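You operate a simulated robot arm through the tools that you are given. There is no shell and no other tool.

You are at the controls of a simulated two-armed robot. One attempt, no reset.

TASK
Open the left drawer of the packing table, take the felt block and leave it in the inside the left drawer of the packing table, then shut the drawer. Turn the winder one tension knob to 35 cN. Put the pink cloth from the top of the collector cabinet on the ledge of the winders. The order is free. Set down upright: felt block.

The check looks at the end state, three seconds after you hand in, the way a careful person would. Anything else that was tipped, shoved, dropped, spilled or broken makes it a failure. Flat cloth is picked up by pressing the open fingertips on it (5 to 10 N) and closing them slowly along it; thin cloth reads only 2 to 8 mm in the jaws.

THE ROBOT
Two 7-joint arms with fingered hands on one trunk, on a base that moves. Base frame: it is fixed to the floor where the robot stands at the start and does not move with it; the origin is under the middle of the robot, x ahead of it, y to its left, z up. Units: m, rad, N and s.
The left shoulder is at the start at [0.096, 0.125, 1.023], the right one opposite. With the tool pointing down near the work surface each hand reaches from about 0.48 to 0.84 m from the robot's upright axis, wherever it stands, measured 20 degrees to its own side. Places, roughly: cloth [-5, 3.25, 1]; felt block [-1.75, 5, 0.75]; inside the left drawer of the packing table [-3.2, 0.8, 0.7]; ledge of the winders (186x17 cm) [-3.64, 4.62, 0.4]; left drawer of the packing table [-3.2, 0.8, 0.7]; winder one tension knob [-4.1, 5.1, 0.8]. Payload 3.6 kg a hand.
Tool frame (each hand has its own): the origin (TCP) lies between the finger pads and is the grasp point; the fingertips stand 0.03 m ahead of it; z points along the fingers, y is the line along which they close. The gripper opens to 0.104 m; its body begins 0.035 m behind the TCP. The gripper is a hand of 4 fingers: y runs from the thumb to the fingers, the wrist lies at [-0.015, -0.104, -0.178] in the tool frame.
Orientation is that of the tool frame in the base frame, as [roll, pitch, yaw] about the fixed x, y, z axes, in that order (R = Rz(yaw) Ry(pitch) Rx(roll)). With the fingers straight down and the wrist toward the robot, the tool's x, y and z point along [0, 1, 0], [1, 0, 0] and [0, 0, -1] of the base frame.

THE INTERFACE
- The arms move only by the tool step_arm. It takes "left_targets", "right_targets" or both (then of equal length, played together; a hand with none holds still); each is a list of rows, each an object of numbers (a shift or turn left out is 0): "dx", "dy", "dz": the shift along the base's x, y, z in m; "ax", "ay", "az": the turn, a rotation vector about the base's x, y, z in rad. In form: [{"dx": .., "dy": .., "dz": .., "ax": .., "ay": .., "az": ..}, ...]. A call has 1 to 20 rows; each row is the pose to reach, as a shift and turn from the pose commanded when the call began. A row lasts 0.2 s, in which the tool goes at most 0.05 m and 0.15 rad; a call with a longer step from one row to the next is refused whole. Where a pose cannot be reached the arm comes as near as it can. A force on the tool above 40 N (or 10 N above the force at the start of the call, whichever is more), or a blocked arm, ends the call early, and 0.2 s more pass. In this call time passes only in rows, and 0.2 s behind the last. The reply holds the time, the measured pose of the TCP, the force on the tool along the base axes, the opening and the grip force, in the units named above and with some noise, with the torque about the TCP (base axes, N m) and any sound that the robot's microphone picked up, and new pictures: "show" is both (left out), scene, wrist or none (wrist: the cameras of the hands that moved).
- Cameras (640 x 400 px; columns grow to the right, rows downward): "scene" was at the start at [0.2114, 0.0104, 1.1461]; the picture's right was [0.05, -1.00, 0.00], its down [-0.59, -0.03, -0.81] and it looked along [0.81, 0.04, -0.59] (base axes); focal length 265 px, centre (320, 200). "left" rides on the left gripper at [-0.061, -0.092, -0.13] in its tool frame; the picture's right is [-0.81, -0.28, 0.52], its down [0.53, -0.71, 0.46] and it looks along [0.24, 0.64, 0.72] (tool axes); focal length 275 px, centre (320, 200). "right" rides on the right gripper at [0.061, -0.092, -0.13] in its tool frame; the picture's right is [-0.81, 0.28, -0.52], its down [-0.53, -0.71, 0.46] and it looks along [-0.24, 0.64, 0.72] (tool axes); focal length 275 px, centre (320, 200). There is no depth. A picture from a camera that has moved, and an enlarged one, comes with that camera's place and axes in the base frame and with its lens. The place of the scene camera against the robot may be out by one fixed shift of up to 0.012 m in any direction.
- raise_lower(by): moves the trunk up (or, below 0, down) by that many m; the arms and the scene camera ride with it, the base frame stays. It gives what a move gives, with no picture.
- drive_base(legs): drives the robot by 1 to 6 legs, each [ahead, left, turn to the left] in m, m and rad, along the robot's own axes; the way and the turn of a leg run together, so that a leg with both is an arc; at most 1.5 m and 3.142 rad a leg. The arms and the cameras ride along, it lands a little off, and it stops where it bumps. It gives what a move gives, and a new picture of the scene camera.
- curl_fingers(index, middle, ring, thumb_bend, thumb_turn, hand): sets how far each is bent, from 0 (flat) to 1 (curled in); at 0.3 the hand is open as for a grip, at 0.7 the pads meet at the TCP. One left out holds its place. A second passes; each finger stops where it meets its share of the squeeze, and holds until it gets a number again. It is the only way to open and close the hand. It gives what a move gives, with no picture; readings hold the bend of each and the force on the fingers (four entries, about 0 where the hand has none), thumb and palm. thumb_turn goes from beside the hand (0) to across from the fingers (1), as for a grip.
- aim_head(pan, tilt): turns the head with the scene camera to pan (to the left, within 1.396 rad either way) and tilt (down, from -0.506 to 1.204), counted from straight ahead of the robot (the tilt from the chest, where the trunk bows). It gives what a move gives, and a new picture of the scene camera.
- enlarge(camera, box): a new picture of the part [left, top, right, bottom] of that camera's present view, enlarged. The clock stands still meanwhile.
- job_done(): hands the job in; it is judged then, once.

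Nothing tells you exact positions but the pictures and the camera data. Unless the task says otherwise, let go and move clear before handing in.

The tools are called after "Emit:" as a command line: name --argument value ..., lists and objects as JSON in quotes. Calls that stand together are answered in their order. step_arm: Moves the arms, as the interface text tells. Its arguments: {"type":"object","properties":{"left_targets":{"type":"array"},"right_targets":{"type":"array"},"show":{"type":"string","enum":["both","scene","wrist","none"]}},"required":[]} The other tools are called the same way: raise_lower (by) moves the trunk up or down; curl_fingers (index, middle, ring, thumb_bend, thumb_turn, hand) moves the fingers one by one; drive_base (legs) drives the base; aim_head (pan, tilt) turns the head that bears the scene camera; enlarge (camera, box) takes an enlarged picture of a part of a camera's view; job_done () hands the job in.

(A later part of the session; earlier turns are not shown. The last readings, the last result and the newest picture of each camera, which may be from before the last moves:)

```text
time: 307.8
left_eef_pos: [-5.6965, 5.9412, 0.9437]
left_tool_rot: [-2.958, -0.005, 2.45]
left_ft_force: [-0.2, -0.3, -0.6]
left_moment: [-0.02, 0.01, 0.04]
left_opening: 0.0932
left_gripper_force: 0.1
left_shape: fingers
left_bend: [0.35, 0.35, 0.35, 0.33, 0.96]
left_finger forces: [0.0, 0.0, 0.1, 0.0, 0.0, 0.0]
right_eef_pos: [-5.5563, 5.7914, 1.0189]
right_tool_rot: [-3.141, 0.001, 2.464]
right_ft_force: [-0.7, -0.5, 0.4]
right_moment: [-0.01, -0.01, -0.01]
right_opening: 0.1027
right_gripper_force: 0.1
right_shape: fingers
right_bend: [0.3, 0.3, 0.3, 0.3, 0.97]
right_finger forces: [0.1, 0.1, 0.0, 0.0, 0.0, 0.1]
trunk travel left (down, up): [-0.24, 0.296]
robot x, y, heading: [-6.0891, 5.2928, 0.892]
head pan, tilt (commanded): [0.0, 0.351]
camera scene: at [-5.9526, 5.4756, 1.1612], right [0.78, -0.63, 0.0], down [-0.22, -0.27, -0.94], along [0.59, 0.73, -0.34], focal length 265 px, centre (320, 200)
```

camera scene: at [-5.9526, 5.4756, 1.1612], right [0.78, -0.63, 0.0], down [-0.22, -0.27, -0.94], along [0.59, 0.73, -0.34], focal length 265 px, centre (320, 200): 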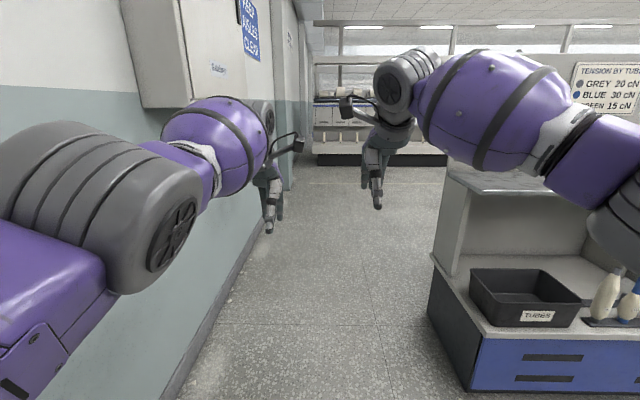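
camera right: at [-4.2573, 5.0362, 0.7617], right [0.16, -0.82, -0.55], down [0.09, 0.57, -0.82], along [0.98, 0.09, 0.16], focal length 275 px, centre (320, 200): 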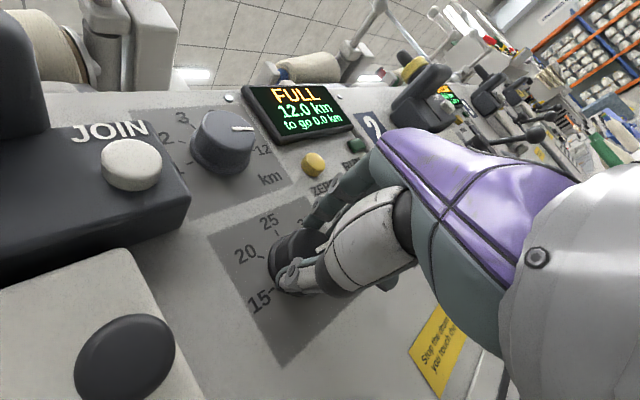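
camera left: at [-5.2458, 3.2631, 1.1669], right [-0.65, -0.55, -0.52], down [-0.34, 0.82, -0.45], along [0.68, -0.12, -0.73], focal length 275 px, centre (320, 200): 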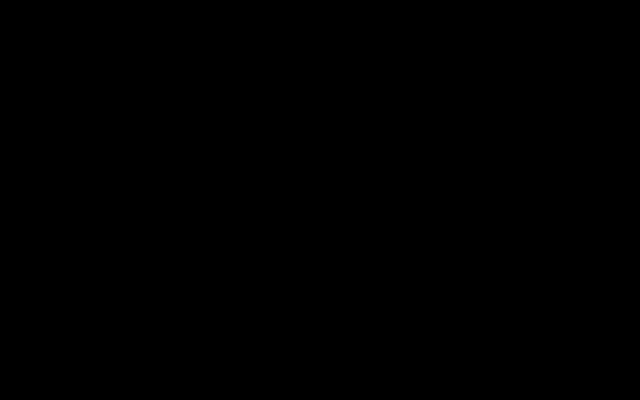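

The passage is about 1.2 m wide and opens behind the winder row after about 1.5 m. I straighten the heading and drive in.

Emit:
drive_base --legs '[[0.7, 0.0, -0.015], [0.8, 0, 0]]'

Emit:
aim_head --pan -0.8 --tilt 0.3

Emit:
aim_head --pan -1.39 --tilt 0.3

```text
time: 315.5
left_eef_pos: [-4.7241, 7.0957, 0.9447]
left_tool_rot: [-2.955, -0.006, 2.434]
left_ft_force: [0.0, -0.7, 0.8]
left_moment: [-0.04, 0.02, -0.04]
left_opening: 0.0933
left_gripper_force: 0.1
left_shape: fingers
left_bend: [0.35, 0.35, 0.35, 0.33, 0.96]
left_finger forces: [0.0, 0.0, 0.0, 0.0, 0.1, 0.0]
right_eef_pos: [-4.5884, 6.9438, 1.0176]
right_tool_rot: [-3.141, 0.0, 2.445]
right_ft_force: [-0.5, 0.6, -0.6]
right_moment: [0.01, 0.0, 0.03]
right_opening: 0.1031
right_gripper_force: 0.0
right_shape: fingers
right_bend: [0.3, 0.3, 0.3, 0.3, 0.97]
right_finger forces: [0.0, 0.0, 0.0, 0.0, 0.0, 0.0]
trunk travel left (down, up): [-0.24, 0.296]
robot x, y, heading: [-5.1298, 6.451, 0.878]
head pan, tilt (commanded): [0.0, 0.351]
camera scene: at [-4.9905, 6.6338, 1.1611], right [0.77, -0.64, 0.0], down [-0.22, -0.26, -0.94], along [0.6, 0.72, -0.34], focal length 265 px, centre (320, 200)
```

scene: 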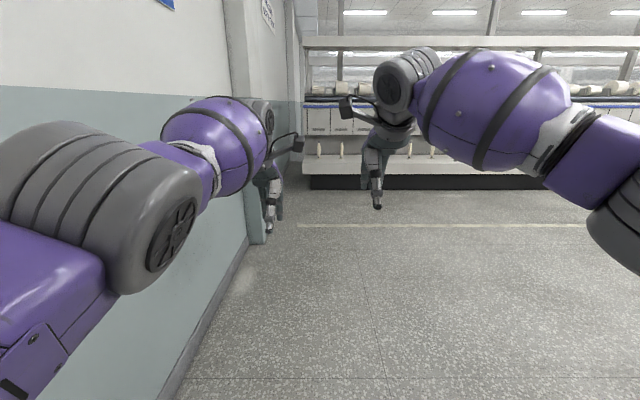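

```text
time: 316.6
left_eef_pos: [-4.7264, 7.0957, 0.9464]
left_tool_rot: [-2.957, -0.006, 2.434]
left_ft_force: [0.4, -0.3, 0.0]
left_moment: [0.03, -0.02, 0.0]
left_opening: 0.0933
left_gripper_force: 0.1
left_shape: fingers
left_bend: [0.35, 0.35, 0.35, 0.33, 0.96]
left_finger forces: [0.0, 0.1, 0.1, 0.0, 0.0, 0.0]
right_eef_pos: [-4.5882, 6.9434, 1.0176]
right_tool_rot: [-3.141, 0.0, 2.446]
right_ft_force: [-0.1, 0.5, -0.4]
right_moment: [-0.03, -0.02, -0.04]
right_opening: 0.103
right_gripper_force: 0.0
right_shape: fingers
right_bend: [0.3, 0.3, 0.3, 0.3, 0.97]
right_finger forces: [0.0, 0.1, 0.1, 0.0, 0.1, 0.1]
trunk travel left (down, up): [-0.24, 0.296]
robot x, y, heading: [-5.1311, 6.4527, 0.871]
head pan, tilt (commanded): [-0.799, 0.3]
camera scene: at [-4.9573, 6.5693, 1.1659], right [0.08, -1.0, 0.0], down [-0.29, -0.02, -0.96], along [0.95, 0.07, -0.3], focal length 265 px, centre (320, 200)
```

scene: 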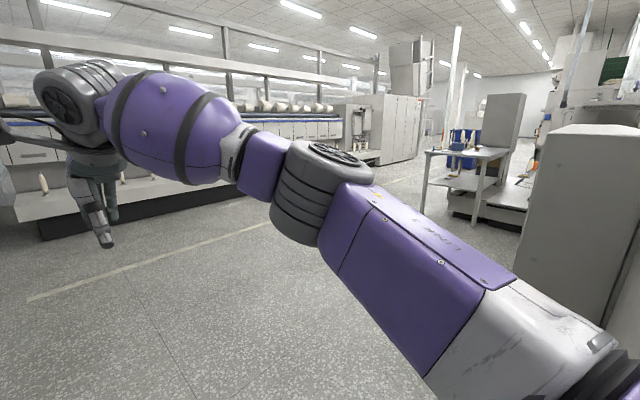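

```text
time: 317.6
left_eef_pos: [-4.726, 7.0945, 0.9442]
left_tool_rot: [-2.96, -0.004, 2.434]
left_ft_force: [-0.6, 0.4, 0.9]
left_moment: [0.01, 0.0, 0.03]
left_opening: 0.0933
left_gripper_force: 0.1
left_shape: fingers
left_bend: [0.35, 0.35, 0.35, 0.33, 0.96]
left_finger forces: [0.1, 0.1, 0.1, 0.0, 0.1, 0.1]
right_eef_pos: [-4.5889, 6.9434, 1.0181]
right_tool_rot: [-3.141, -0.002, 2.445]
right_ft_force: [0.5, -0.1, 1.5]
right_moment: [0.02, 0.02, -0.02]
right_opening: 0.103
right_gripper_force: 0.1
right_shape: fingers
right_bend: [0.3, 0.3, 0.3, 0.3, 0.97]
right_finger forces: [0.0, 0.0, 0.0, 0.1, 0.1, 0.0]
trunk travel left (down, up): [-0.24, 0.296]
robot x, y, heading: [-5.1267, 6.4545, 0.873]
head pan, tilt (commanded): [-1.389, 0.3]
camera scene: at [-4.969, 6.5163, 1.1659], right [-0.49, -0.87, 0.0], down [-0.26, 0.15, -0.96], along [0.83, -0.47, -0.3], focal length 265 px, centre (320, 200)
```

scene: 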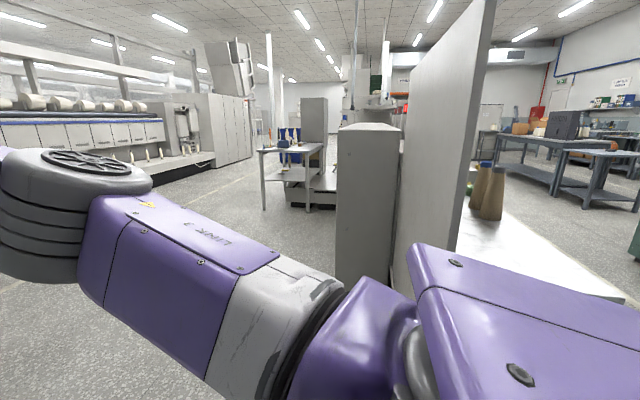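

Behind the row is a wide second aisle; the worktable with the felt block is visible about 3.5 m along it. I drive out of the passage and turn right to face it.

Emit:
drive_base --legs '[[1.2, 0.0, 0], [0, 0, -1.57]]'

Emit:
aim_head --pan 0.0 --tilt 0.3

Emit:
enlarge --camera "scene" --box '[240, 120, 440, 245]'

```text
time: 327.5
left_eef_pos: [-3.7265, 6.9515, 0.9453]
left_tool_rot: [-2.958, -0.006, 0.845]
left_ft_force: [0.3, 0.1, 0.3]
left_moment: [0.01, -0.01, -0.03]
left_opening: 0.0931
left_gripper_force: 0.0
left_shape: fingers
left_bend: [0.35, 0.35, 0.35, 0.33, 0.96]
left_finger forces: [0.0, 0.0, 0.1, 0.1, 0.1, 0.0]
right_eef_pos: [-3.8811, 6.8154, 1.0174]
right_tool_rot: [-3.141, -0.001, 0.857]
right_ft_force: [-0.1, 0.0, 0.1]
right_moment: [0.0, 0.03, 0.01]
right_opening: 0.103
right_gripper_force: 0.1
right_shape: fingers
right_bend: [0.3, 0.3, 0.3, 0.3, 0.97]
right_finger forces: [0.0, 0.1, 0.0, 0.1, 0.0, 0.1]
trunk travel left (down, up): [-0.24, 0.296]
robot x, y, heading: [-4.36, 7.367, -0.713]
head pan, tilt (commanded): [-1.389, 0.3]
camera scene: at [-4.3143, 7.2048, 1.1659], right [-0.86, 0.51, 0.0], down [0.15, 0.25, -0.96], along [-0.48, -0.82, -0.3], focal length 265 px, centre (320, 200)
```

scene: 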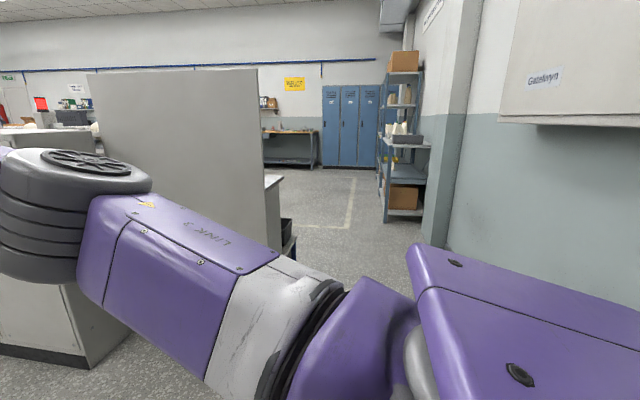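

```text
time: 329.1
left_eef_pos: [-3.7278, 6.9515, 0.9453]
left_tool_rot: [-2.958, -0.005, 0.845]
left_ft_force: [1.5, 0.2, 0.6]
left_moment: [0.0, 0.01, -0.04]
left_opening: 0.0936
left_gripper_force: 0.1
left_shape: fingers
left_bend: [0.35, 0.35, 0.35, 0.33, 0.96]
left_finger forces: [0.0, 0.1, 0.1, 0.1, 0.0, 0.1]
right_eef_pos: [-3.8822, 6.8157, 1.0173]
right_tool_rot: [-3.141, 0.002, 0.857]
right_ft_force: [0.8, 0.6, 0.1]
right_moment: [0.0, 0.01, 0.0]
right_opening: 0.1028
right_gripper_force: 0.0
right_shape: fingers
right_bend: [0.3, 0.3, 0.3, 0.3, 0.97]
right_finger forces: [0.0, 0.1, 0.0, 0.0, 0.0, 0.0]
trunk travel left (down, up): [-0.24, 0.296]
robot x, y, heading: [-4.3628, 7.3629, -0.714]
head pan, tilt (commanded): [0.0, 0.3]
camera scene: at [-4.1963, 7.2241, 1.1659], right [-0.66, -0.76, 0.0], down [-0.22, 0.19, -0.96], along [0.72, -0.63, -0.3], focal length 265 px, centre (320, 200)
```

scene: 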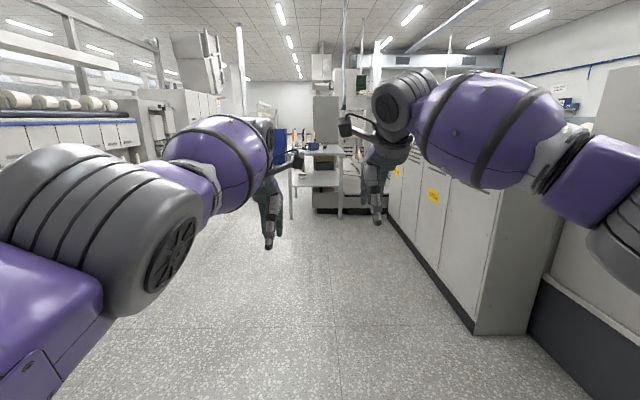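

```text
3.20 times, centred on (340, 182) of scene
camera zoom: at [-4.1963, 7.2241, 1.1659], right [-0.66, -0.76, 0.0], down [-0.22, 0.19, -0.96], along [0.72, -0.63, -0.3], focal length 849 px, centre (256, 256)
```

zoom: 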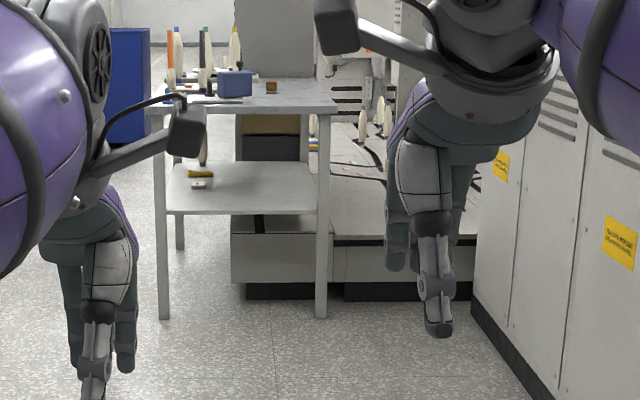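

The worktable's near end is at about u' 4.88; several small items stand on it, including a brown block. I drive up toward it and look closely.

Emit:
drive_base --legs '[[1.2, 0, 0.02], [0.85, 0, 0]]'

Emit:
raise_lower --by 0.2

Emit:
aim_head --pan -0.1 --tilt 0.6

Emit:
enlarge --camera "scene" --box '[200, 80, 440, 230]'

```text
time: 339.3
left_eef_pos: [-2.1297, 5.6642, 0.9449]
left_tool_rot: [-2.957, -0.005, 0.882]
left_ft_force: [-0.2, -0.1, -0.1]
left_moment: [-0.02, -0.01, 0.0]
left_opening: 0.0932
left_gripper_force: 0.0
left_shape: fingers
left_bend: [0.35, 0.35, 0.35, 0.33, 0.96]
left_finger forces: [0.1, 0.1, 0.0, 0.0, 0.1, 0.0]
right_eef_pos: [-2.2802, 5.5227, 1.0183]
right_tool_rot: [3.141, 0.0, 0.893]
right_ft_force: [0.1, -0.1, 1.0]
right_moment: [0.0, -0.03, -0.02]
right_opening: 0.1029
right_gripper_force: 0.1
right_shape: fingers
right_bend: [0.3, 0.3, 0.3, 0.3, 0.97]
right_finger forces: [0.0, 0.0, 0.1, 0.1, 0.0, 0.0]
trunk travel left (down, up): [-0.24, 0.296]
robot x, y, heading: [-2.7745, 6.0525, -0.675]
head pan, tilt (commanded): [0.0, 0.3]
camera scene: at [-2.6084, 5.9188, 1.1659], right [-0.63, -0.78, 0.0], down [-0.23, 0.19, -0.96], along [0.74, -0.6, -0.3], focal length 265 px, centre (320, 200)
```

scene: 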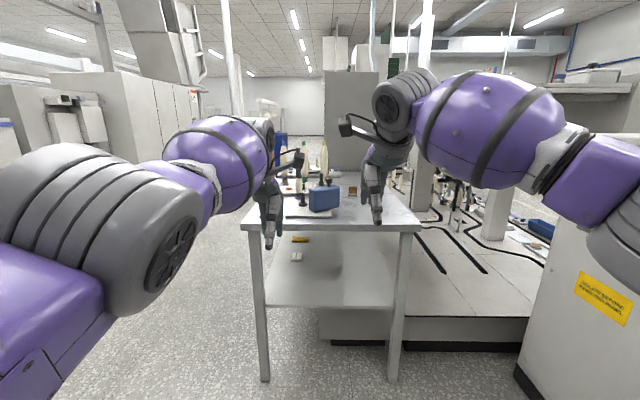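

```text
time: 341.4
left_eef_pos: [-2.1587, 5.6866, 1.2813]
left_tool_rot: [3.113, -0.006, 0.884]
left_ft_force: [0.3, 0.3, -0.5]
left_moment: [0.0, -0.01, -0.01]
left_opening: 0.0934
left_gripper_force: 0.1
left_shape: fingers
left_bend: [0.35, 0.35, 0.35, 0.33, 0.96]
left_finger forces: [0.1, 0.0, 0.0, 0.0, 0.0, 0.0]
right_eef_pos: [-2.2793, 5.5219, 1.2159]
right_tool_rot: [-3.138, 0.002, 0.896]
right_ft_force: [0.0, -0.3, -0.2]
right_moment: [-0.01, -0.01, 0.01]
right_opening: 0.1031
right_gripper_force: 0.0
right_shape: fingers
right_bend: [0.3, 0.3, 0.3, 0.3, 0.97]
right_finger forces: [0.0, 0.1, 0.0, 0.1, 0.0, 0.0]
trunk travel left (down, up): [-0.44, 0.096]
robot x, y, heading: [-2.7801, 6.0524, -0.683]
head pan, tilt (commanded): [0.0, 0.3]
```

```text
time: 342.2
left_eef_pos: [-2.159, 5.6852, 1.2839]
left_tool_rot: [3.111, -0.008, 0.884]
left_ft_force: [0.8, -0.2, -0.3]
left_moment: [-0.02, 0.03, 0.0]
left_opening: 0.0935
left_gripper_force: 0.1
left_shape: fingers
left_bend: [0.35, 0.35, 0.35, 0.33, 0.96]
left_finger forces: [0.0, 0.0, 0.0, 0.1, 0.1, 0.0]
right_eef_pos: [-2.2793, 5.5235, 1.2178]
right_tool_rot: [-3.14, 0.0, 0.892]
right_ft_force: [1.0, 0.2, 0.9]
right_moment: [-0.01, 0.01, 0.0]
right_opening: 0.1028
right_gripper_force: 0.0
right_shape: fingers
right_bend: [0.3, 0.3, 0.3, 0.3, 0.97]
right_finger forces: [0.0, 0.0, 0.0, 0.0, 0.0, 0.0]
trunk travel left (down, up): [-0.44, 0.096]
robot x, y, heading: [-2.7796, 6.0521, -0.681]
head pan, tilt (commanded): [-0.099, 0.6]
camera scene: at [-2.6592, 5.9484, 1.3415], right [-0.7, -0.71, 0.0], down [-0.4, 0.4, -0.83], along [0.59, -0.58, -0.56], focal length 265 px, centre (320, 200)
```

scene: 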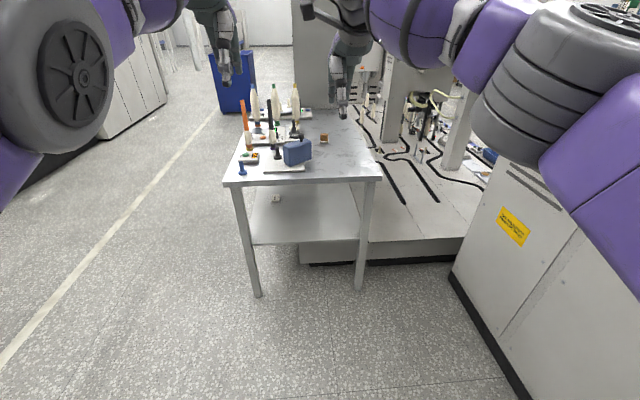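

```text
2.67 times, centred on (320, 155) of scene
camera zoom: at [-2.6592, 5.9484, 1.3415], right [-0.7, -0.71, 0.0], down [-0.4, 0.4, -0.83], along [0.59, -0.58, -0.56], focal length 707 px, centre (320, 320)
```

zoom: 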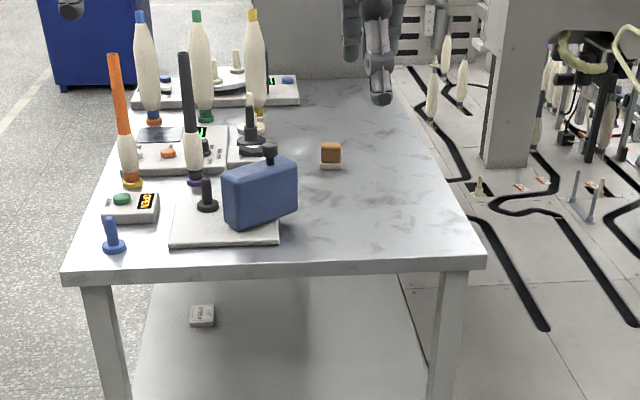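

The brown block with a white base at about u' 4.45 fits the felt block's location; the bobbins, blue tool and plates around it must stay put. I move closer for a detailed view.

Emit:
drive_base --legs '[[0.45, 0, -0.013]]'

Emit:
aim_head --pan -0.1 --tilt 0.75

Emit:
enlarge --camera "scene" --box '[240, 60, 420, 180]'

Emit:
enlarge --camera "scene" --box '[300, 90, 360, 140]'

```text
time: 345.0
left_eef_pos: [-1.8118, 5.3916, 1.2821]
left_tool_rot: [3.11, -0.006, 0.872]
left_ft_force: [-0.6, 0.0, 0.1]
left_moment: [0.03, 0.04, 0.0]
left_opening: 0.0933
left_gripper_force: 0.0
left_shape: fingers
left_bend: [0.35, 0.35, 0.35, 0.33, 0.96]
left_finger forces: [0.0, 0.0, 0.0, 0.0, 0.0, 0.0]
right_eef_pos: [-1.935, 5.2295, 1.2174]
right_tool_rot: [-3.141, -0.001, 0.882]
right_ft_force: [0.4, 0.2, 1.0]
right_moment: [-0.02, 0.0, -0.01]
right_opening: 0.1027
right_gripper_force: 0.0
right_shape: fingers
right_bend: [0.3, 0.3, 0.3, 0.3, 0.97]
right_finger forces: [0.0, 0.0, 0.0, 0.0, 0.1, 0.0]
trunk travel left (down, up): [-0.44, 0.096]
robot x, y, heading: [-2.4265, 5.7677, -0.684]
head pan, tilt (commanded): [-0.099, 0.6]
camera scene: at [-2.309, 5.6603, 1.3415], right [-0.71, -0.7, 0.0], down [-0.4, 0.4, -0.83], along [0.58, -0.59, -0.56], focal length 265 px, centre (320, 200)
```

scene: 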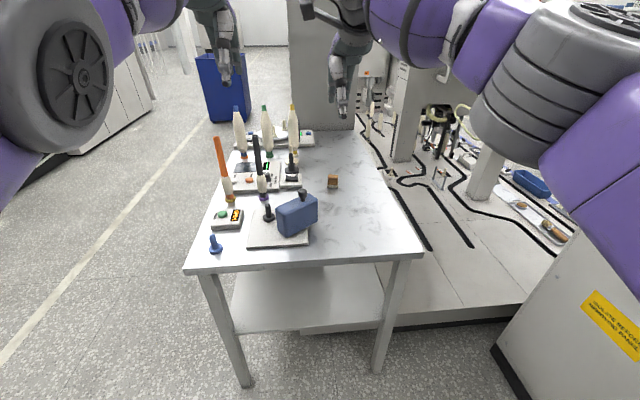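

```text
time: 345.7
left_eef_pos: [-1.8118, 5.3918, 1.2829]
left_tool_rot: [3.111, -0.007, 0.871]
left_ft_force: [-0.4, 0.6, -0.8]
left_moment: [0.0, 0.02, 0.01]
left_opening: 0.0933
left_gripper_force: 0.0
left_shape: fingers
left_bend: [0.35, 0.35, 0.35, 0.33, 0.96]
left_finger forces: [0.0, 0.0, 0.0, 0.0, 0.0, 0.0]
right_eef_pos: [-1.9346, 5.2302, 1.2185]
right_tool_rot: [3.14, -0.001, 0.881]
right_ft_force: [0.1, 0.1, 1.0]
right_moment: [-0.02, -0.02, -0.01]
right_opening: 0.1029
right_gripper_force: 0.2
right_shape: fingers
right_bend: [0.3, 0.3, 0.3, 0.3, 0.97]
right_finger forces: [0.1, 0.1, 0.0, 0.1, 0.0, 0.0]
trunk travel left (down, up): [-0.44, 0.096]
robot x, y, heading: [-2.4319, 5.7674, -0.694]
head pan, tilt (commanded): [-0.099, 0.75]
camera scene: at [-2.3129, 5.6642, 1.3286], right [-0.71, -0.7, 0.0], down [-0.48, 0.48, -0.73], along [0.52, -0.52, -0.68], focal length 265 px, centre (320, 200)
```

scene: 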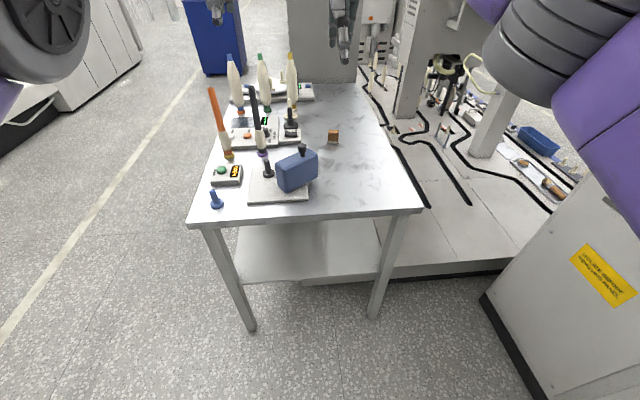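

```text
3.33 times, centred on (330, 120) of scene
camera zoom: at [-2.3129, 5.6642, 1.3286], right [-0.71, -0.7, 0.0], down [-0.48, 0.48, -0.73], along [0.52, -0.52, -0.68], focal length 884 px, centre (287, 467)
```

zoom: 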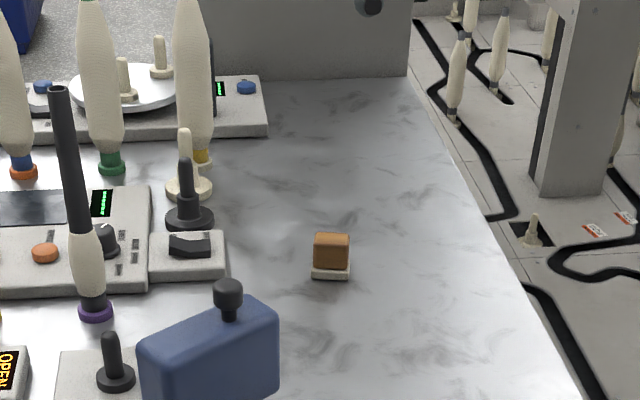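

```text
8.00 times, centred on (330, 115) of scene
camera zoom: at [-2.3129, 5.6642, 1.3286], right [-0.71, -0.7, 0.0], down [-0.48, 0.48, -0.73], along [0.52, -0.52, -0.68], focal length 2122 px, centre (240, 880)
```

zoom: 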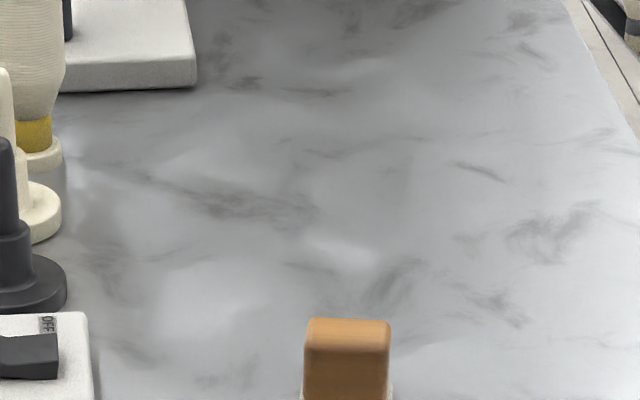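

The felt block is the small brown block with a white felt base at about [-1.70, 4.97]. I move 34 cm closer, which puts the right hand nearly above it.

Emit:
drive_base --legs '[[0.34, 0, 0]]'

Emit:
step_arm --right_targets '[{"dz": -0.04}, {"dz": -0.08}]' --show "both"

Emit:
aim_head --pan -0.15 --tilt 0.95

```text
time: 347.9
left_eef_pos: [-1.5483, 5.1687, 1.284]
left_tool_rot: [3.109, -0.007, 0.869]
left_ft_force: [-0.3, -0.4, -0.3]
left_moment: [0.0, 0.02, -0.03]
left_opening: 0.0931
left_gripper_force: 0.0
left_shape: fingers
left_bend: [0.35, 0.35, 0.35, 0.33, 0.96]
left_finger forces: [0.0, 0.0, 0.0, 0.0, 0.0, 0.0]
right_eef_pos: [-1.6709, 5.0081, 1.218]
right_tool_rot: [-3.141, 0.001, 0.878]
right_ft_force: [0.7, 0.2, 0.2]
right_moment: [0.01, -0.01, 0.0]
right_opening: 0.1026
right_gripper_force: 0.1
right_shape: fingers
right_bend: [0.3, 0.3, 0.3, 0.3, 0.97]
right_finger forces: [0.0, 0.0, 0.0, 0.1, 0.0, 0.1]
trunk travel left (down, up): [-0.44, 0.096]
robot x, y, heading: [-2.1639, 5.5466, -0.689]
head pan, tilt (commanded): [-0.099, 0.75]
camera scene: at [-2.0479, 5.4439, 1.3286], right [-0.71, -0.7, 0.0], down [-0.48, 0.49, -0.73], along [0.51, -0.52, -0.68], focal length 265 px, centre (320, 200)
```

scene: 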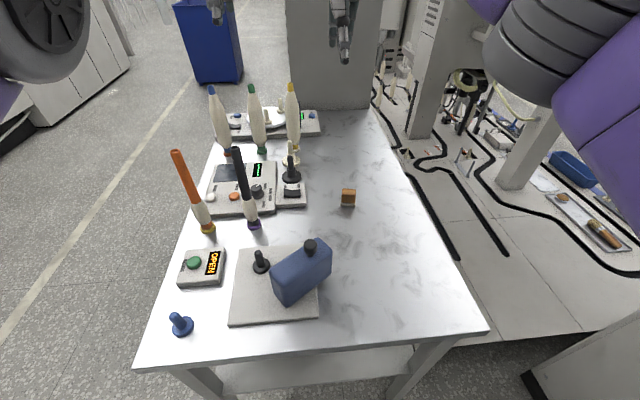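

```text
time: 348.5
left_eef_pos: [-1.5471, 5.1693, 1.2823]
left_tool_rot: [3.111, -0.009, 0.867]
left_ft_force: [0.3, 0.3, 0.3]
left_moment: [-0.02, -0.01, -0.02]
left_opening: 0.0931
left_gripper_force: 0.1
left_shape: fingers
left_bend: [0.35, 0.35, 0.35, 0.33, 0.96]
left_finger forces: [0.0, 0.0, 0.1, 0.0, 0.0, 0.0]
right_eef_pos: [-1.6719, 5.0089, 1.1369]
right_tool_rot: [-3.141, 0.0, 0.878]
right_ft_force: [0.3, 0.3, 0.4]
right_moment: [0.03, 0.0, 0.01]
right_opening: 0.1028
right_gripper_force: 0.0
right_shape: fingers
right_bend: [0.3, 0.3, 0.3, 0.3, 0.97]
right_finger forces: [0.0, 0.0, 0.0, 0.1, 0.0, 0.0]
trunk travel left (down, up): [-0.44, 0.096]
robot x, y, heading: [-2.1605, 5.5454, -0.698]
head pan, tilt (commanded): [-0.099, 0.75]
camera scene: at [-2.0475, 5.4435, 1.3285], right [-0.71, -0.7, 0.0], down [-0.48, 0.49, -0.73], along [0.51, -0.52, -0.68], focal length 265 px, centre (320, 200)
camera right: at [-1.703, 5.1146, 1.2673], right [-0.31, -0.8, 0.52], down [-0.89, 0.05, -0.46], along [0.34, -0.6, -0.72], focal length 275 px, centre (320, 200)
```

scene: 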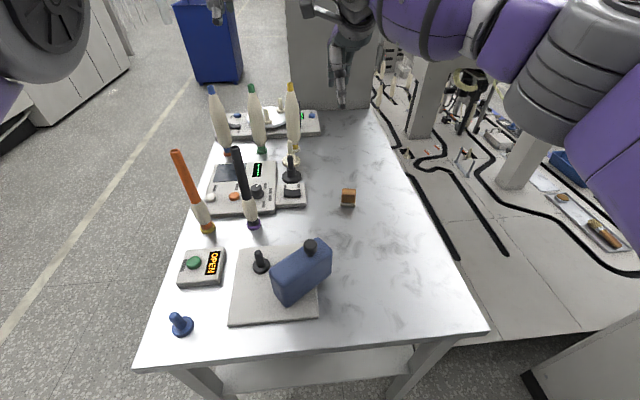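
right: 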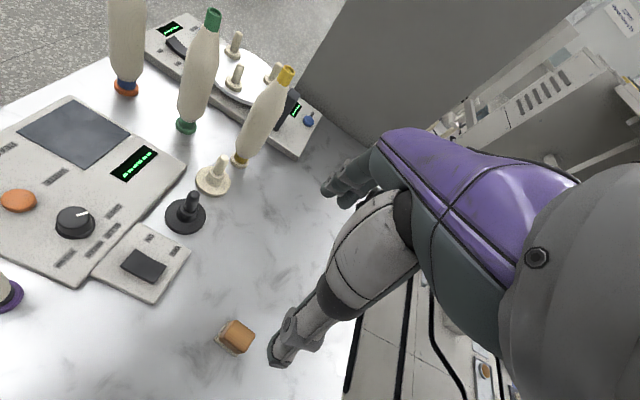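

```text
time: 349.3
left_eef_pos: [-1.5476, 5.1692, 1.2829]
left_tool_rot: [3.11, -0.008, 0.868]
left_ft_force: [-0.1, -1.2, -0.6]
left_moment: [-0.02, 0.0, 0.05]
left_opening: 0.0933
left_gripper_force: 0.1
left_shape: fingers
left_bend: [0.35, 0.35, 0.35, 0.33, 0.96]
left_finger forces: [0.0, 0.0, 0.1, 0.1, 0.0, 0.0]
right_eef_pos: [-1.6717, 5.01, 1.1382]
right_tool_rot: [-3.14, 0.0, 0.878]
right_ft_force: [1.2, 0.5, 0.3]
right_moment: [-0.01, 0.03, 0.03]
right_opening: 0.1027
right_gripper_force: 0.1
right_shape: fingers
right_bend: [0.3, 0.3, 0.3, 0.3, 0.97]
right_finger forces: [0.0, 0.0, 0.0, 0.1, 0.0, 0.1]
trunk travel left (down, up): [-0.44, 0.096]
robot x, y, heading: [-2.163, 5.5493, -0.697]
head pan, tilt (commanded): [-0.15, 0.949]
camera scene: at [-2.0578, 5.4487, 1.3131], right [-0.75, -0.66, 0.0], down [-0.54, 0.61, -0.58], along [0.39, -0.44, -0.81], focal length 265 px, centre (320, 200)
```

scene: 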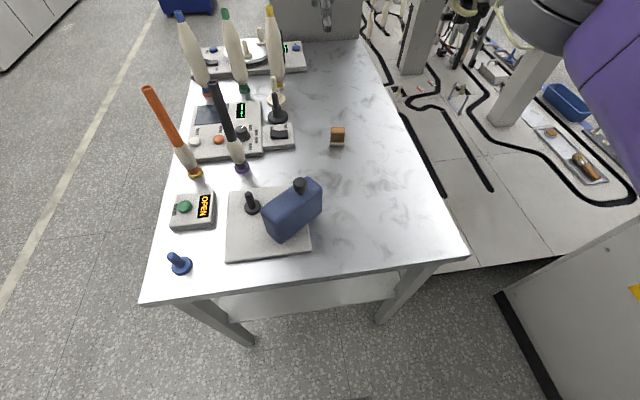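

Both cameras place the felt block at about [-1.709, 4.979]. I move the right hand over it and come down part way.

Emit:
step_arm --right_targets '[{"dx": -0.019, "dy": -0.015, "dz": -0.03}, {"dx": -0.037, "dy": -0.03, "dz": -0.06}, {"dx": -0.037, "dy": -0.03, "dz": -0.1}, {"dx": -0.037, "dy": -0.03, "dz": -0.14}, {"dx": -0.037, "dy": -0.03, "dz": -0.18}]' --show "both"

Emit:
enlarge --camera "right" --box '[220, 220, 420, 380]'

Emit:
enlarge --camera "scene" --box '[280, 60, 400, 160]'

```text
time: 350.5
left_eef_pos: [-1.5481, 5.1694, 1.2815]
left_tool_rot: [3.112, -0.007, 0.867]
left_ft_force: [-0.3, 0.3, 0.3]
left_moment: [-0.01, 0.01, 0.0]
left_opening: 0.0933
left_gripper_force: 0.0
left_shape: fingers
left_bend: [0.35, 0.35, 0.35, 0.33, 0.96]
left_finger forces: [0.0, 0.1, 0.0, 0.0, 0.0, 0.0]
right_eef_pos: [-1.707, 4.978, 0.9568]
right_tool_rot: [-3.141, 0.001, 0.877]
right_ft_force: [0.3, -0.6, -0.1]
right_moment: [-0.04, 0.03, -0.01]
right_opening: 0.1028
right_gripper_force: 0.1
right_shape: fingers
right_bend: [0.3, 0.3, 0.3, 0.3, 0.97]
right_finger forces: [0.1, 0.0, 0.1, 0.0, 0.0, 0.1]
trunk travel left (down, up): [-0.44, 0.096]
robot x, y, heading: [-2.1624, 5.5481, -0.695]
head pan, tilt (commanded): [-0.15, 0.949]
camera scene: at [-2.0572, 5.4485, 1.313], right [-0.75, -0.66, 0.0], down [-0.54, 0.61, -0.58], along [0.39, -0.43, -0.81], focal length 265 px, centre (320, 200)
camera right: at [-1.7378, 5.0836, 1.0874], right [-0.31, -0.8, 0.52], down [-0.89, 0.05, -0.46], along [0.34, -0.6, -0.72], focal length 275 px, centre (320, 200)
```

scene: 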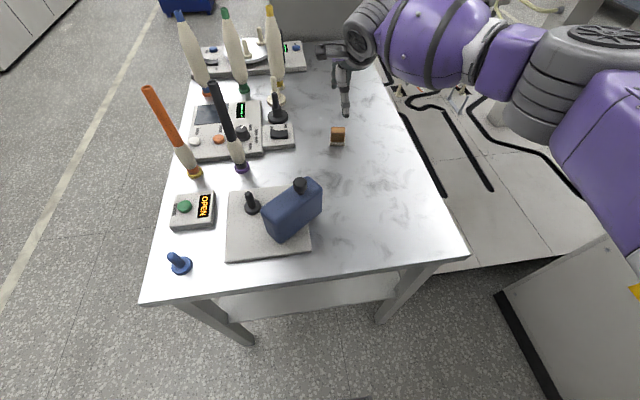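
right: 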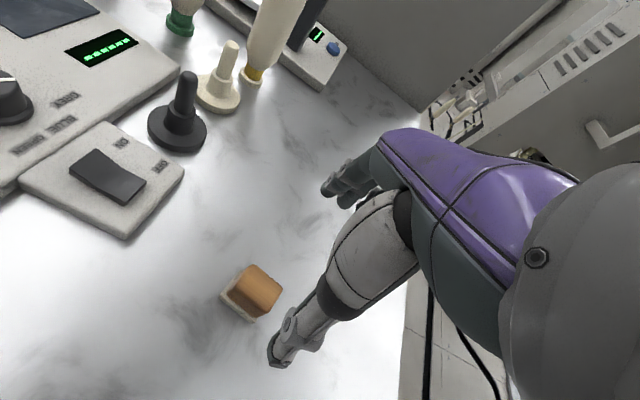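

```text
2.50 times, centred on (320, 300) of right
camera zoom: at [-1.7378, 5.0836, 1.0874], right [-0.31, -0.8, 0.52], down [-0.89, 0.05, -0.46], along [0.34, -0.6, -0.72], focal length 688 px, centre (320, -50)
```

zoom: 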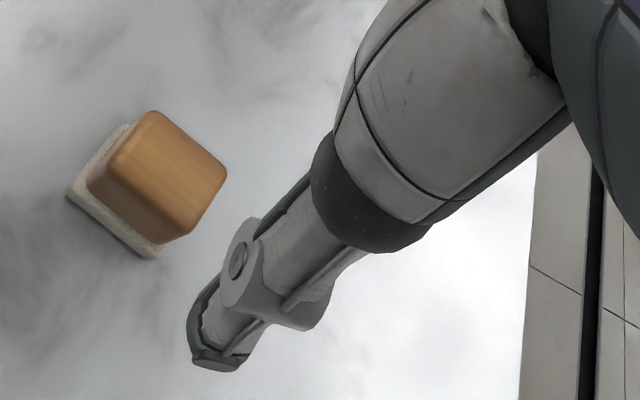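

```text
4.00 times, centred on (340, 110) of scene
camera zoom: at [-2.0572, 5.4485, 1.313], right [-0.75, -0.66, 0.0], down [-0.54, 0.61, -0.58], along [0.39, -0.43, -0.81], focal length 1061 px, centre (240, 560)
```

zoom: 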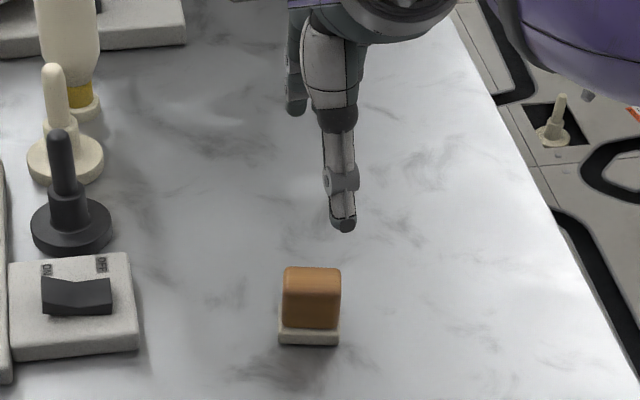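

The block is centred under the hand within about 3 mm. I lower around it, watching the force.

Emit:
step_arm --right_targets '[{"dz": -0.04}, {"dz": -0.08}, {"dz": -0.11}, {"dz": -0.125}]' --show "both"

Emit:
enlarge --camera "scene" --box '[280, 80, 400, 180]'

Emit:
enlarge --camera "right" --box '[220, 180, 420, 340]'

```text
time: 351.5
left_eef_pos: [-1.5478, 5.1705, 1.2843]
left_tool_rot: [3.11, -0.005, 0.867]
left_ft_force: [0.1, 0.3, 0.5]
left_moment: [-0.06, -0.01, 0.0]
left_opening: 0.0933
left_gripper_force: 0.0
left_shape: fingers
left_bend: [0.35, 0.35, 0.35, 0.33, 0.96]
left_finger forces: [0.0, 0.0, 0.1, 0.1, 0.1, 0.0]
right_eef_pos: [-1.7075, 4.9769, 0.8316]
right_tool_rot: [3.141, 0.001, 0.879]
right_ft_force: [0.6, 0.0, 0.7]
right_moment: [-0.01, 0.01, 0.01]
right_opening: 0.1028
right_gripper_force: 0.2
right_shape: fingers
right_bend: [0.3, 0.3, 0.3, 0.3, 0.97]
right_finger forces: [0.0, 0.0, 0.0, 0.0, 0.0, 0.1]
trunk travel left (down, up): [-0.44, 0.096]
robot x, y, heading: [-2.165, 5.5457, -0.696]
head pan, tilt (commanded): [-0.15, 0.949]
camera scene: at [-2.0577, 5.4486, 1.3131], right [-0.75, -0.66, 0.0], down [-0.54, 0.61, -0.58], along [0.39, -0.43, -0.81], focal length 265 px, centre (320, 200)
camera right: at [-1.7397, 5.0827, 0.9616], right [-0.31, -0.8, 0.52], down [-0.89, 0.05, -0.46], along [0.34, -0.6, -0.72], focal length 275 px, centre (320, 200)
```

scene: 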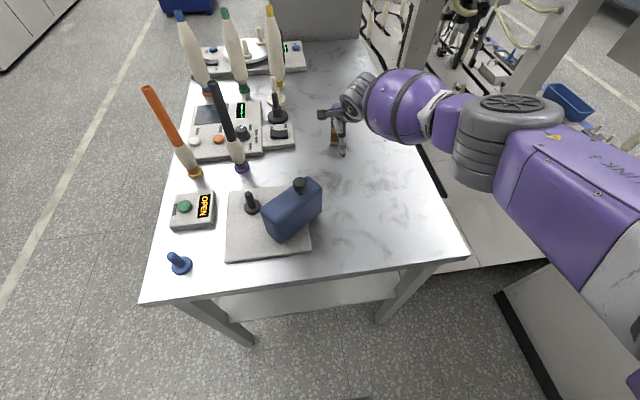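
right: 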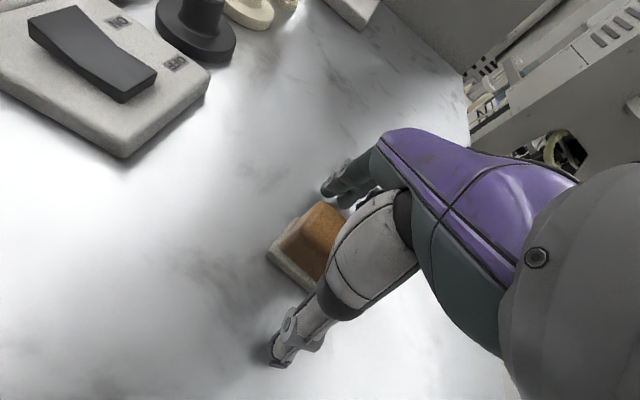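

```text
4.00 times, centred on (340, 130) of scene
camera zoom: at [-2.0577, 5.4486, 1.3131], right [-0.75, -0.66, 0.0], down [-0.54, 0.61, -0.58], along [0.39, -0.43, -0.81], focal length 1061 px, centre (240, 480)
```

zoom: 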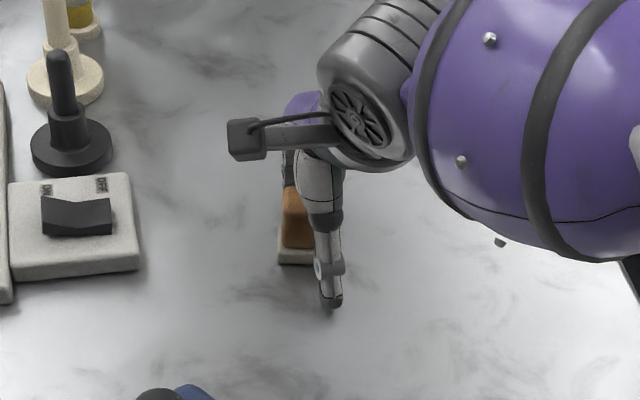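

```text
2.50 times, centred on (320, 260) of right
camera zoom: at [-1.7397, 5.0827, 0.9616], right [-0.31, -0.8, 0.52], down [-0.89, 0.05, -0.46], along [0.34, -0.6, -0.72], focal length 688 px, centre (320, 50)
```

zoom: 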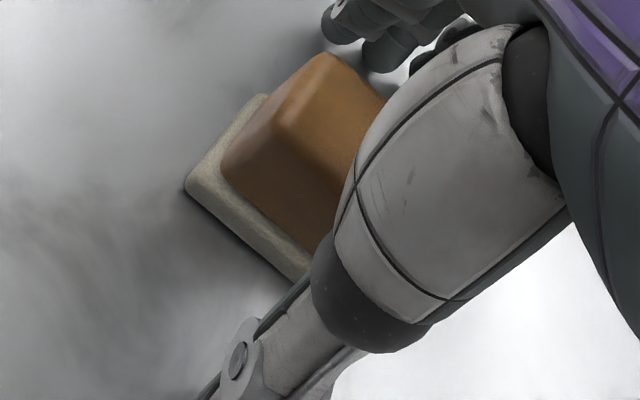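

The block sits about 1.5 cm farther forward than the hand's centre. I shift forward and slightly left, then lower to the table.

Emit:
step_arm --right_targets '[{"dx": 0.0179, "dy": -0.0019, "dz": 0.0}, {"dx": 0.0179, "dy": -0.0019, "dz": -0.008}, {"dx": 0.0179, "dy": -0.0019, "dz": -0.014}, {"dx": 0.0179, "dy": -0.0019, "dz": -0.018}]' --show "wrist"

Emit:
enlarge --camera "right" --box '[220, 180, 420, 340]'

```text
time: 352.4
left_eef_pos: [-1.5489, 5.1704, 1.283]
left_tool_rot: [3.111, -0.009, 0.867]
left_ft_force: [1.0, -1.1, -0.5]
left_moment: [0.0, 0.0, 0.01]
left_opening: 0.0935
left_gripper_force: 0.1
left_shape: fingers
left_bend: [0.35, 0.35, 0.35, 0.33, 0.96]
left_finger forces: [0.1, 0.0, 0.0, 0.0, 0.0, 0.1]
right_eef_pos: [-1.6864, 4.9743, 0.8271]
right_tool_rot: [3.115, -0.004, 0.878]
right_ft_force: [-3.7, 4.0, 23.7]
right_moment: [-0.72, -0.59, 0.0]
right_opening: 0.1063
right_gripper_force: 11.8
right_shape: fingers
right_bend: [0.3, 0.3, 0.3, 0.27, 0.97]
right_finger forces: [0.0, 20.4, 0.0, 0.1, 2.3, 0.1]
trunk travel left (down, up): [-0.44, 0.096]
robot x, y, heading: [-2.1617, 5.549, -0.698]
head pan, tilt (commanded): [-0.15, 0.949]
stopped in row 4 (right hand): the force on the tool passed its limit at 42 N (the readings are from after the stop); the commanded pose is now the measured one
camera right: at [-1.721, 5.0812, 0.9557], right [-0.32, -0.79, 0.52], down [-0.88, 0.04, -0.48], along [0.36, -0.61, -0.71], focal length 275 px, centre (320, 200)
```

right: 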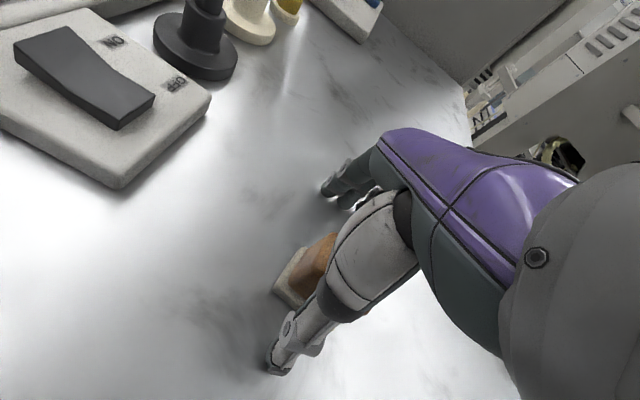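

```text
2.50 times, centred on (320, 260) of right
camera zoom: at [-1.721, 5.0812, 0.9557], right [-0.32, -0.79, 0.52], down [-0.88, 0.04, -0.48], along [0.36, -0.61, -0.71], focal length 688 px, centre (320, 50)
```

zoom: 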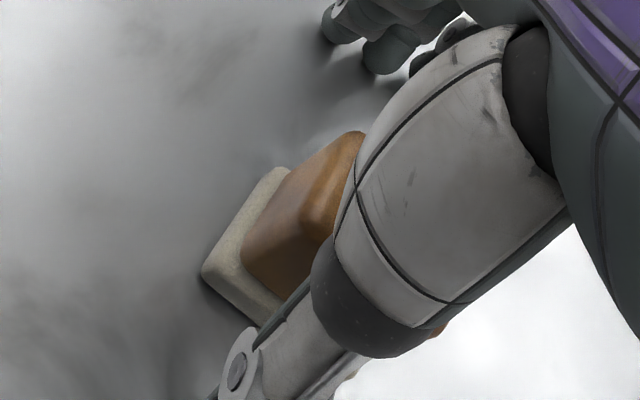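

The middle finger touched the table at TCP z 0.827, so the table is at about 0.79. I back up 6 mm, recentre by about 8 mm and close gently.

Emit:
step_arm --right_targets '[{"dx": 0.0, "dy": 0.0, "dz": 0.006}, {"dx": -0.0087, "dy": 0.002, "dz": 0.007}]' --show "wrist"

Emit:
curl_fingers --hand "right" --index 0.42 --middle 0.42 --ring 0.42 --thumb_bend 0.42

Emit:
enlarge --camera "right" --box '[220, 180, 420, 340]'

Emit:
enlarge --camera "scene" --box '[280, 80, 400, 180]'

```text
time: 353.0
left_eef_pos: [-1.5491, 5.1714, 1.283]
left_tool_rot: [3.107, -0.006, 0.867]
left_ft_force: [0.0, 1.1, -0.8]
left_moment: [-0.01, -0.01, 0.01]
left_opening: 0.0933
left_gripper_force: 0.1
left_shape: fingers
left_bend: [0.35, 0.35, 0.35, 0.33, 0.96]
left_finger forces: [0.0, 0.0, 0.0, 0.0, 0.1, 0.1]
right_eef_pos: [-1.6891, 4.9753, 0.8279]
right_tool_rot: [3.122, -0.002, 0.879]
right_ft_force: [-0.6, 1.7, 12.1]
right_moment: [-0.41, -0.39, 0.05]
right_opening: 0.1039
right_gripper_force: 6.0
right_shape: fingers
right_bend: [0.3, 0.3, 0.3, 0.29, 0.97]
right_finger forces: [0.0, 11.1, 0.0, 0.0, 1.0, 0.0]
right hand out of reach, approached as far as the arm can: row 2
trunk travel left (down, up): [-0.44, 0.096]
robot x, y, heading: [-2.1639, 5.5494, -0.689]
head pan, tilt (commanded): [-0.15, 0.949]
camera right: at [-1.7226, 5.0814, 0.9574], right [-0.31, -0.8, 0.52], down [-0.88, 0.04, -0.47], along [0.35, -0.6, -0.71], focal length 275 px, centre (320, 200)
```

right: 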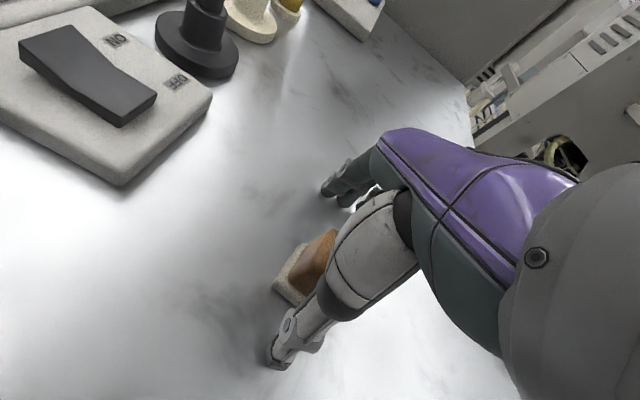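

```text
time: 354.0
left_eef_pos: [-1.55, 5.1716, 1.2847]
left_tool_rot: [3.108, -0.006, 0.869]
left_ft_force: [-0.2, 1.2, 0.4]
left_moment: [-0.01, -0.02, 0.01]
left_opening: 0.0934
left_gripper_force: 0.1
left_shape: fingers
left_bend: [0.35, 0.35, 0.35, 0.33, 0.96]
left_finger forces: [0.0, 0.0, 0.0, 0.0, 0.1, 0.0]
right_eef_pos: [-1.6879, 4.9733, 0.8315]
right_tool_rot: [3.121, -0.001, 0.881]
right_ft_force: [3.3, 0.2, 20.2]
right_moment: [-0.67, -0.73, 0.2]
right_opening: 0.0782
right_gripper_force: 10.6
right_shape: fingers
right_bend: [0.42, 0.33, 0.42, 0.39, 0.97]
right_finger forces: [0.6, 17.1, 0.1, 0.0, 3.2, 0.0]
trunk travel left (down, up): [-0.44, 0.096]
robot x, y, heading: [-2.1682, 5.5425, -0.7]
head pan, tilt (commanded): [-0.15, 0.949]
```

```text
2.50 times, centred on (320, 260) of right
camera zoom: at [-1.7224, 5.0811, 0.9591], right [-0.31, -0.79, 0.52], down [-0.88, 0.04, -0.47], along [0.35, -0.61, -0.71], focal length 688 px, centre (320, 50)
```

zoom: 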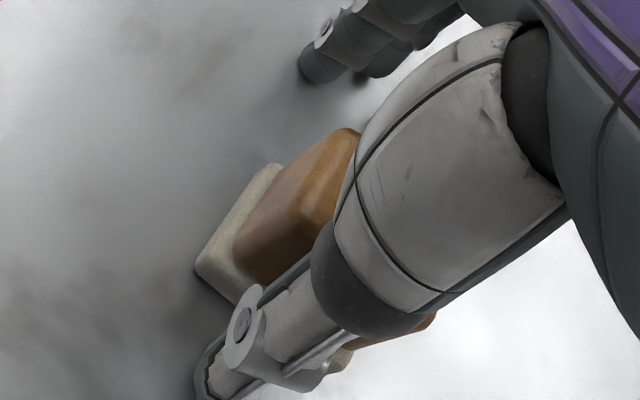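

```text
4.00 times, centred on (340, 130) of scene
camera zoom: at [-2.0589, 5.4506, 1.3134], right [-0.75, -0.66, 0.0], down [-0.54, 0.61, -0.58], along [0.39, -0.44, -0.81], focal length 1061 px, centre (240, 480)
```

zoom: 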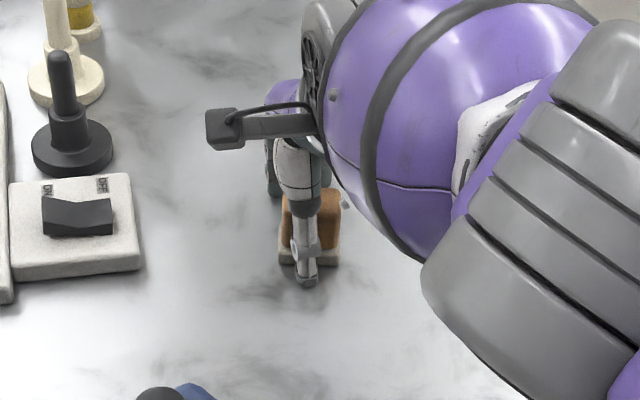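

Emit:
step_arm --right_targets '[{"dx": 0.0, "dy": 0.0, "dz": 0.008}, {"dx": -0.006, "dy": 0.005, "dz": 0.011}]' --show "wrist"

Emit:
enlarge --camera "right" --box '[220, 180, 420, 340]'

```text
time: 354.6
left_eef_pos: [-1.5491, 5.1692, 1.2832]
left_tool_rot: [3.109, -0.007, 0.869]
left_ft_force: [-0.2, -0.1, -0.4]
left_moment: [-0.06, -0.01, -0.01]
left_opening: 0.0933
left_gripper_force: 0.2
left_shape: fingers
left_bend: [0.35, 0.35, 0.35, 0.33, 0.96]
left_finger forces: [0.0, 0.0, 0.0, 0.0, 0.0, 0.0]
right_eef_pos: [-1.6894, 4.9723, 0.8336]
right_tool_rot: [3.129, 0.0, 0.879]
right_ft_force: [1.8, -1.5, 6.0]
right_moment: [-0.28, -0.22, 0.02]
right_opening: 0.0735
right_gripper_force: 3.0
right_shape: fingers
right_bend: [0.42, 0.38, 0.42, 0.42, 0.97]
right_finger forces: [0.0, 5.9, 0.0, 0.0, 0.0, 0.1]
right hand out of reach, approached as far as the arm can: row 2
trunk travel left (down, up): [-0.44, 0.096]
robot x, y, heading: [-2.1638, 5.5428, -0.694]
head pan, tilt (commanded): [-0.15, 0.949]
camera right: at [-1.721, 5.0789, 0.9622], right [-0.31, -0.8, 0.52], down [-0.89, 0.04, -0.46], along [0.35, -0.6, -0.72], focal length 275 px, centre (320, 200)
```

right: 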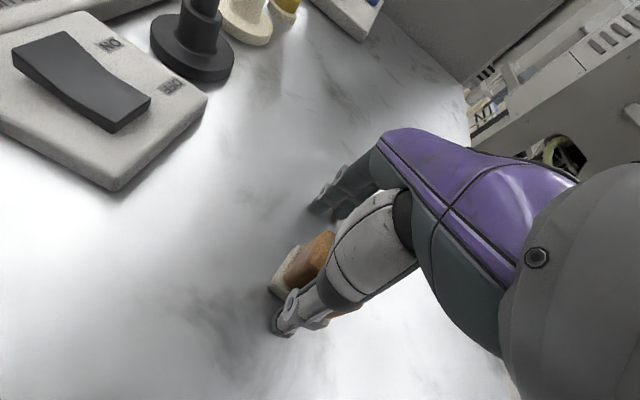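

```text
2.50 times, centred on (320, 260) of right
camera zoom: at [-1.721, 5.0789, 0.9622], right [-0.31, -0.8, 0.52], down [-0.89, 0.04, -0.46], along [0.35, -0.6, -0.72], focal length 688 px, centre (320, 50)
```

zoom: 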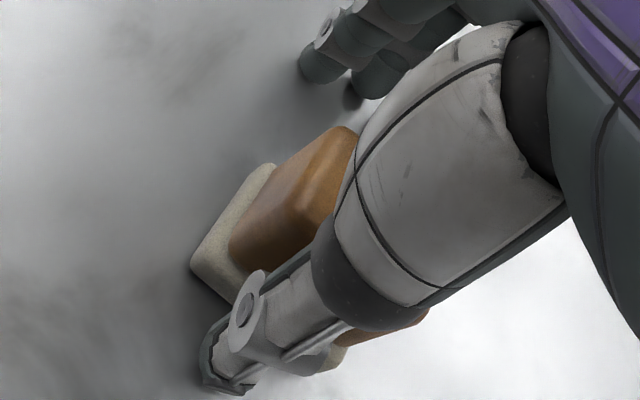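

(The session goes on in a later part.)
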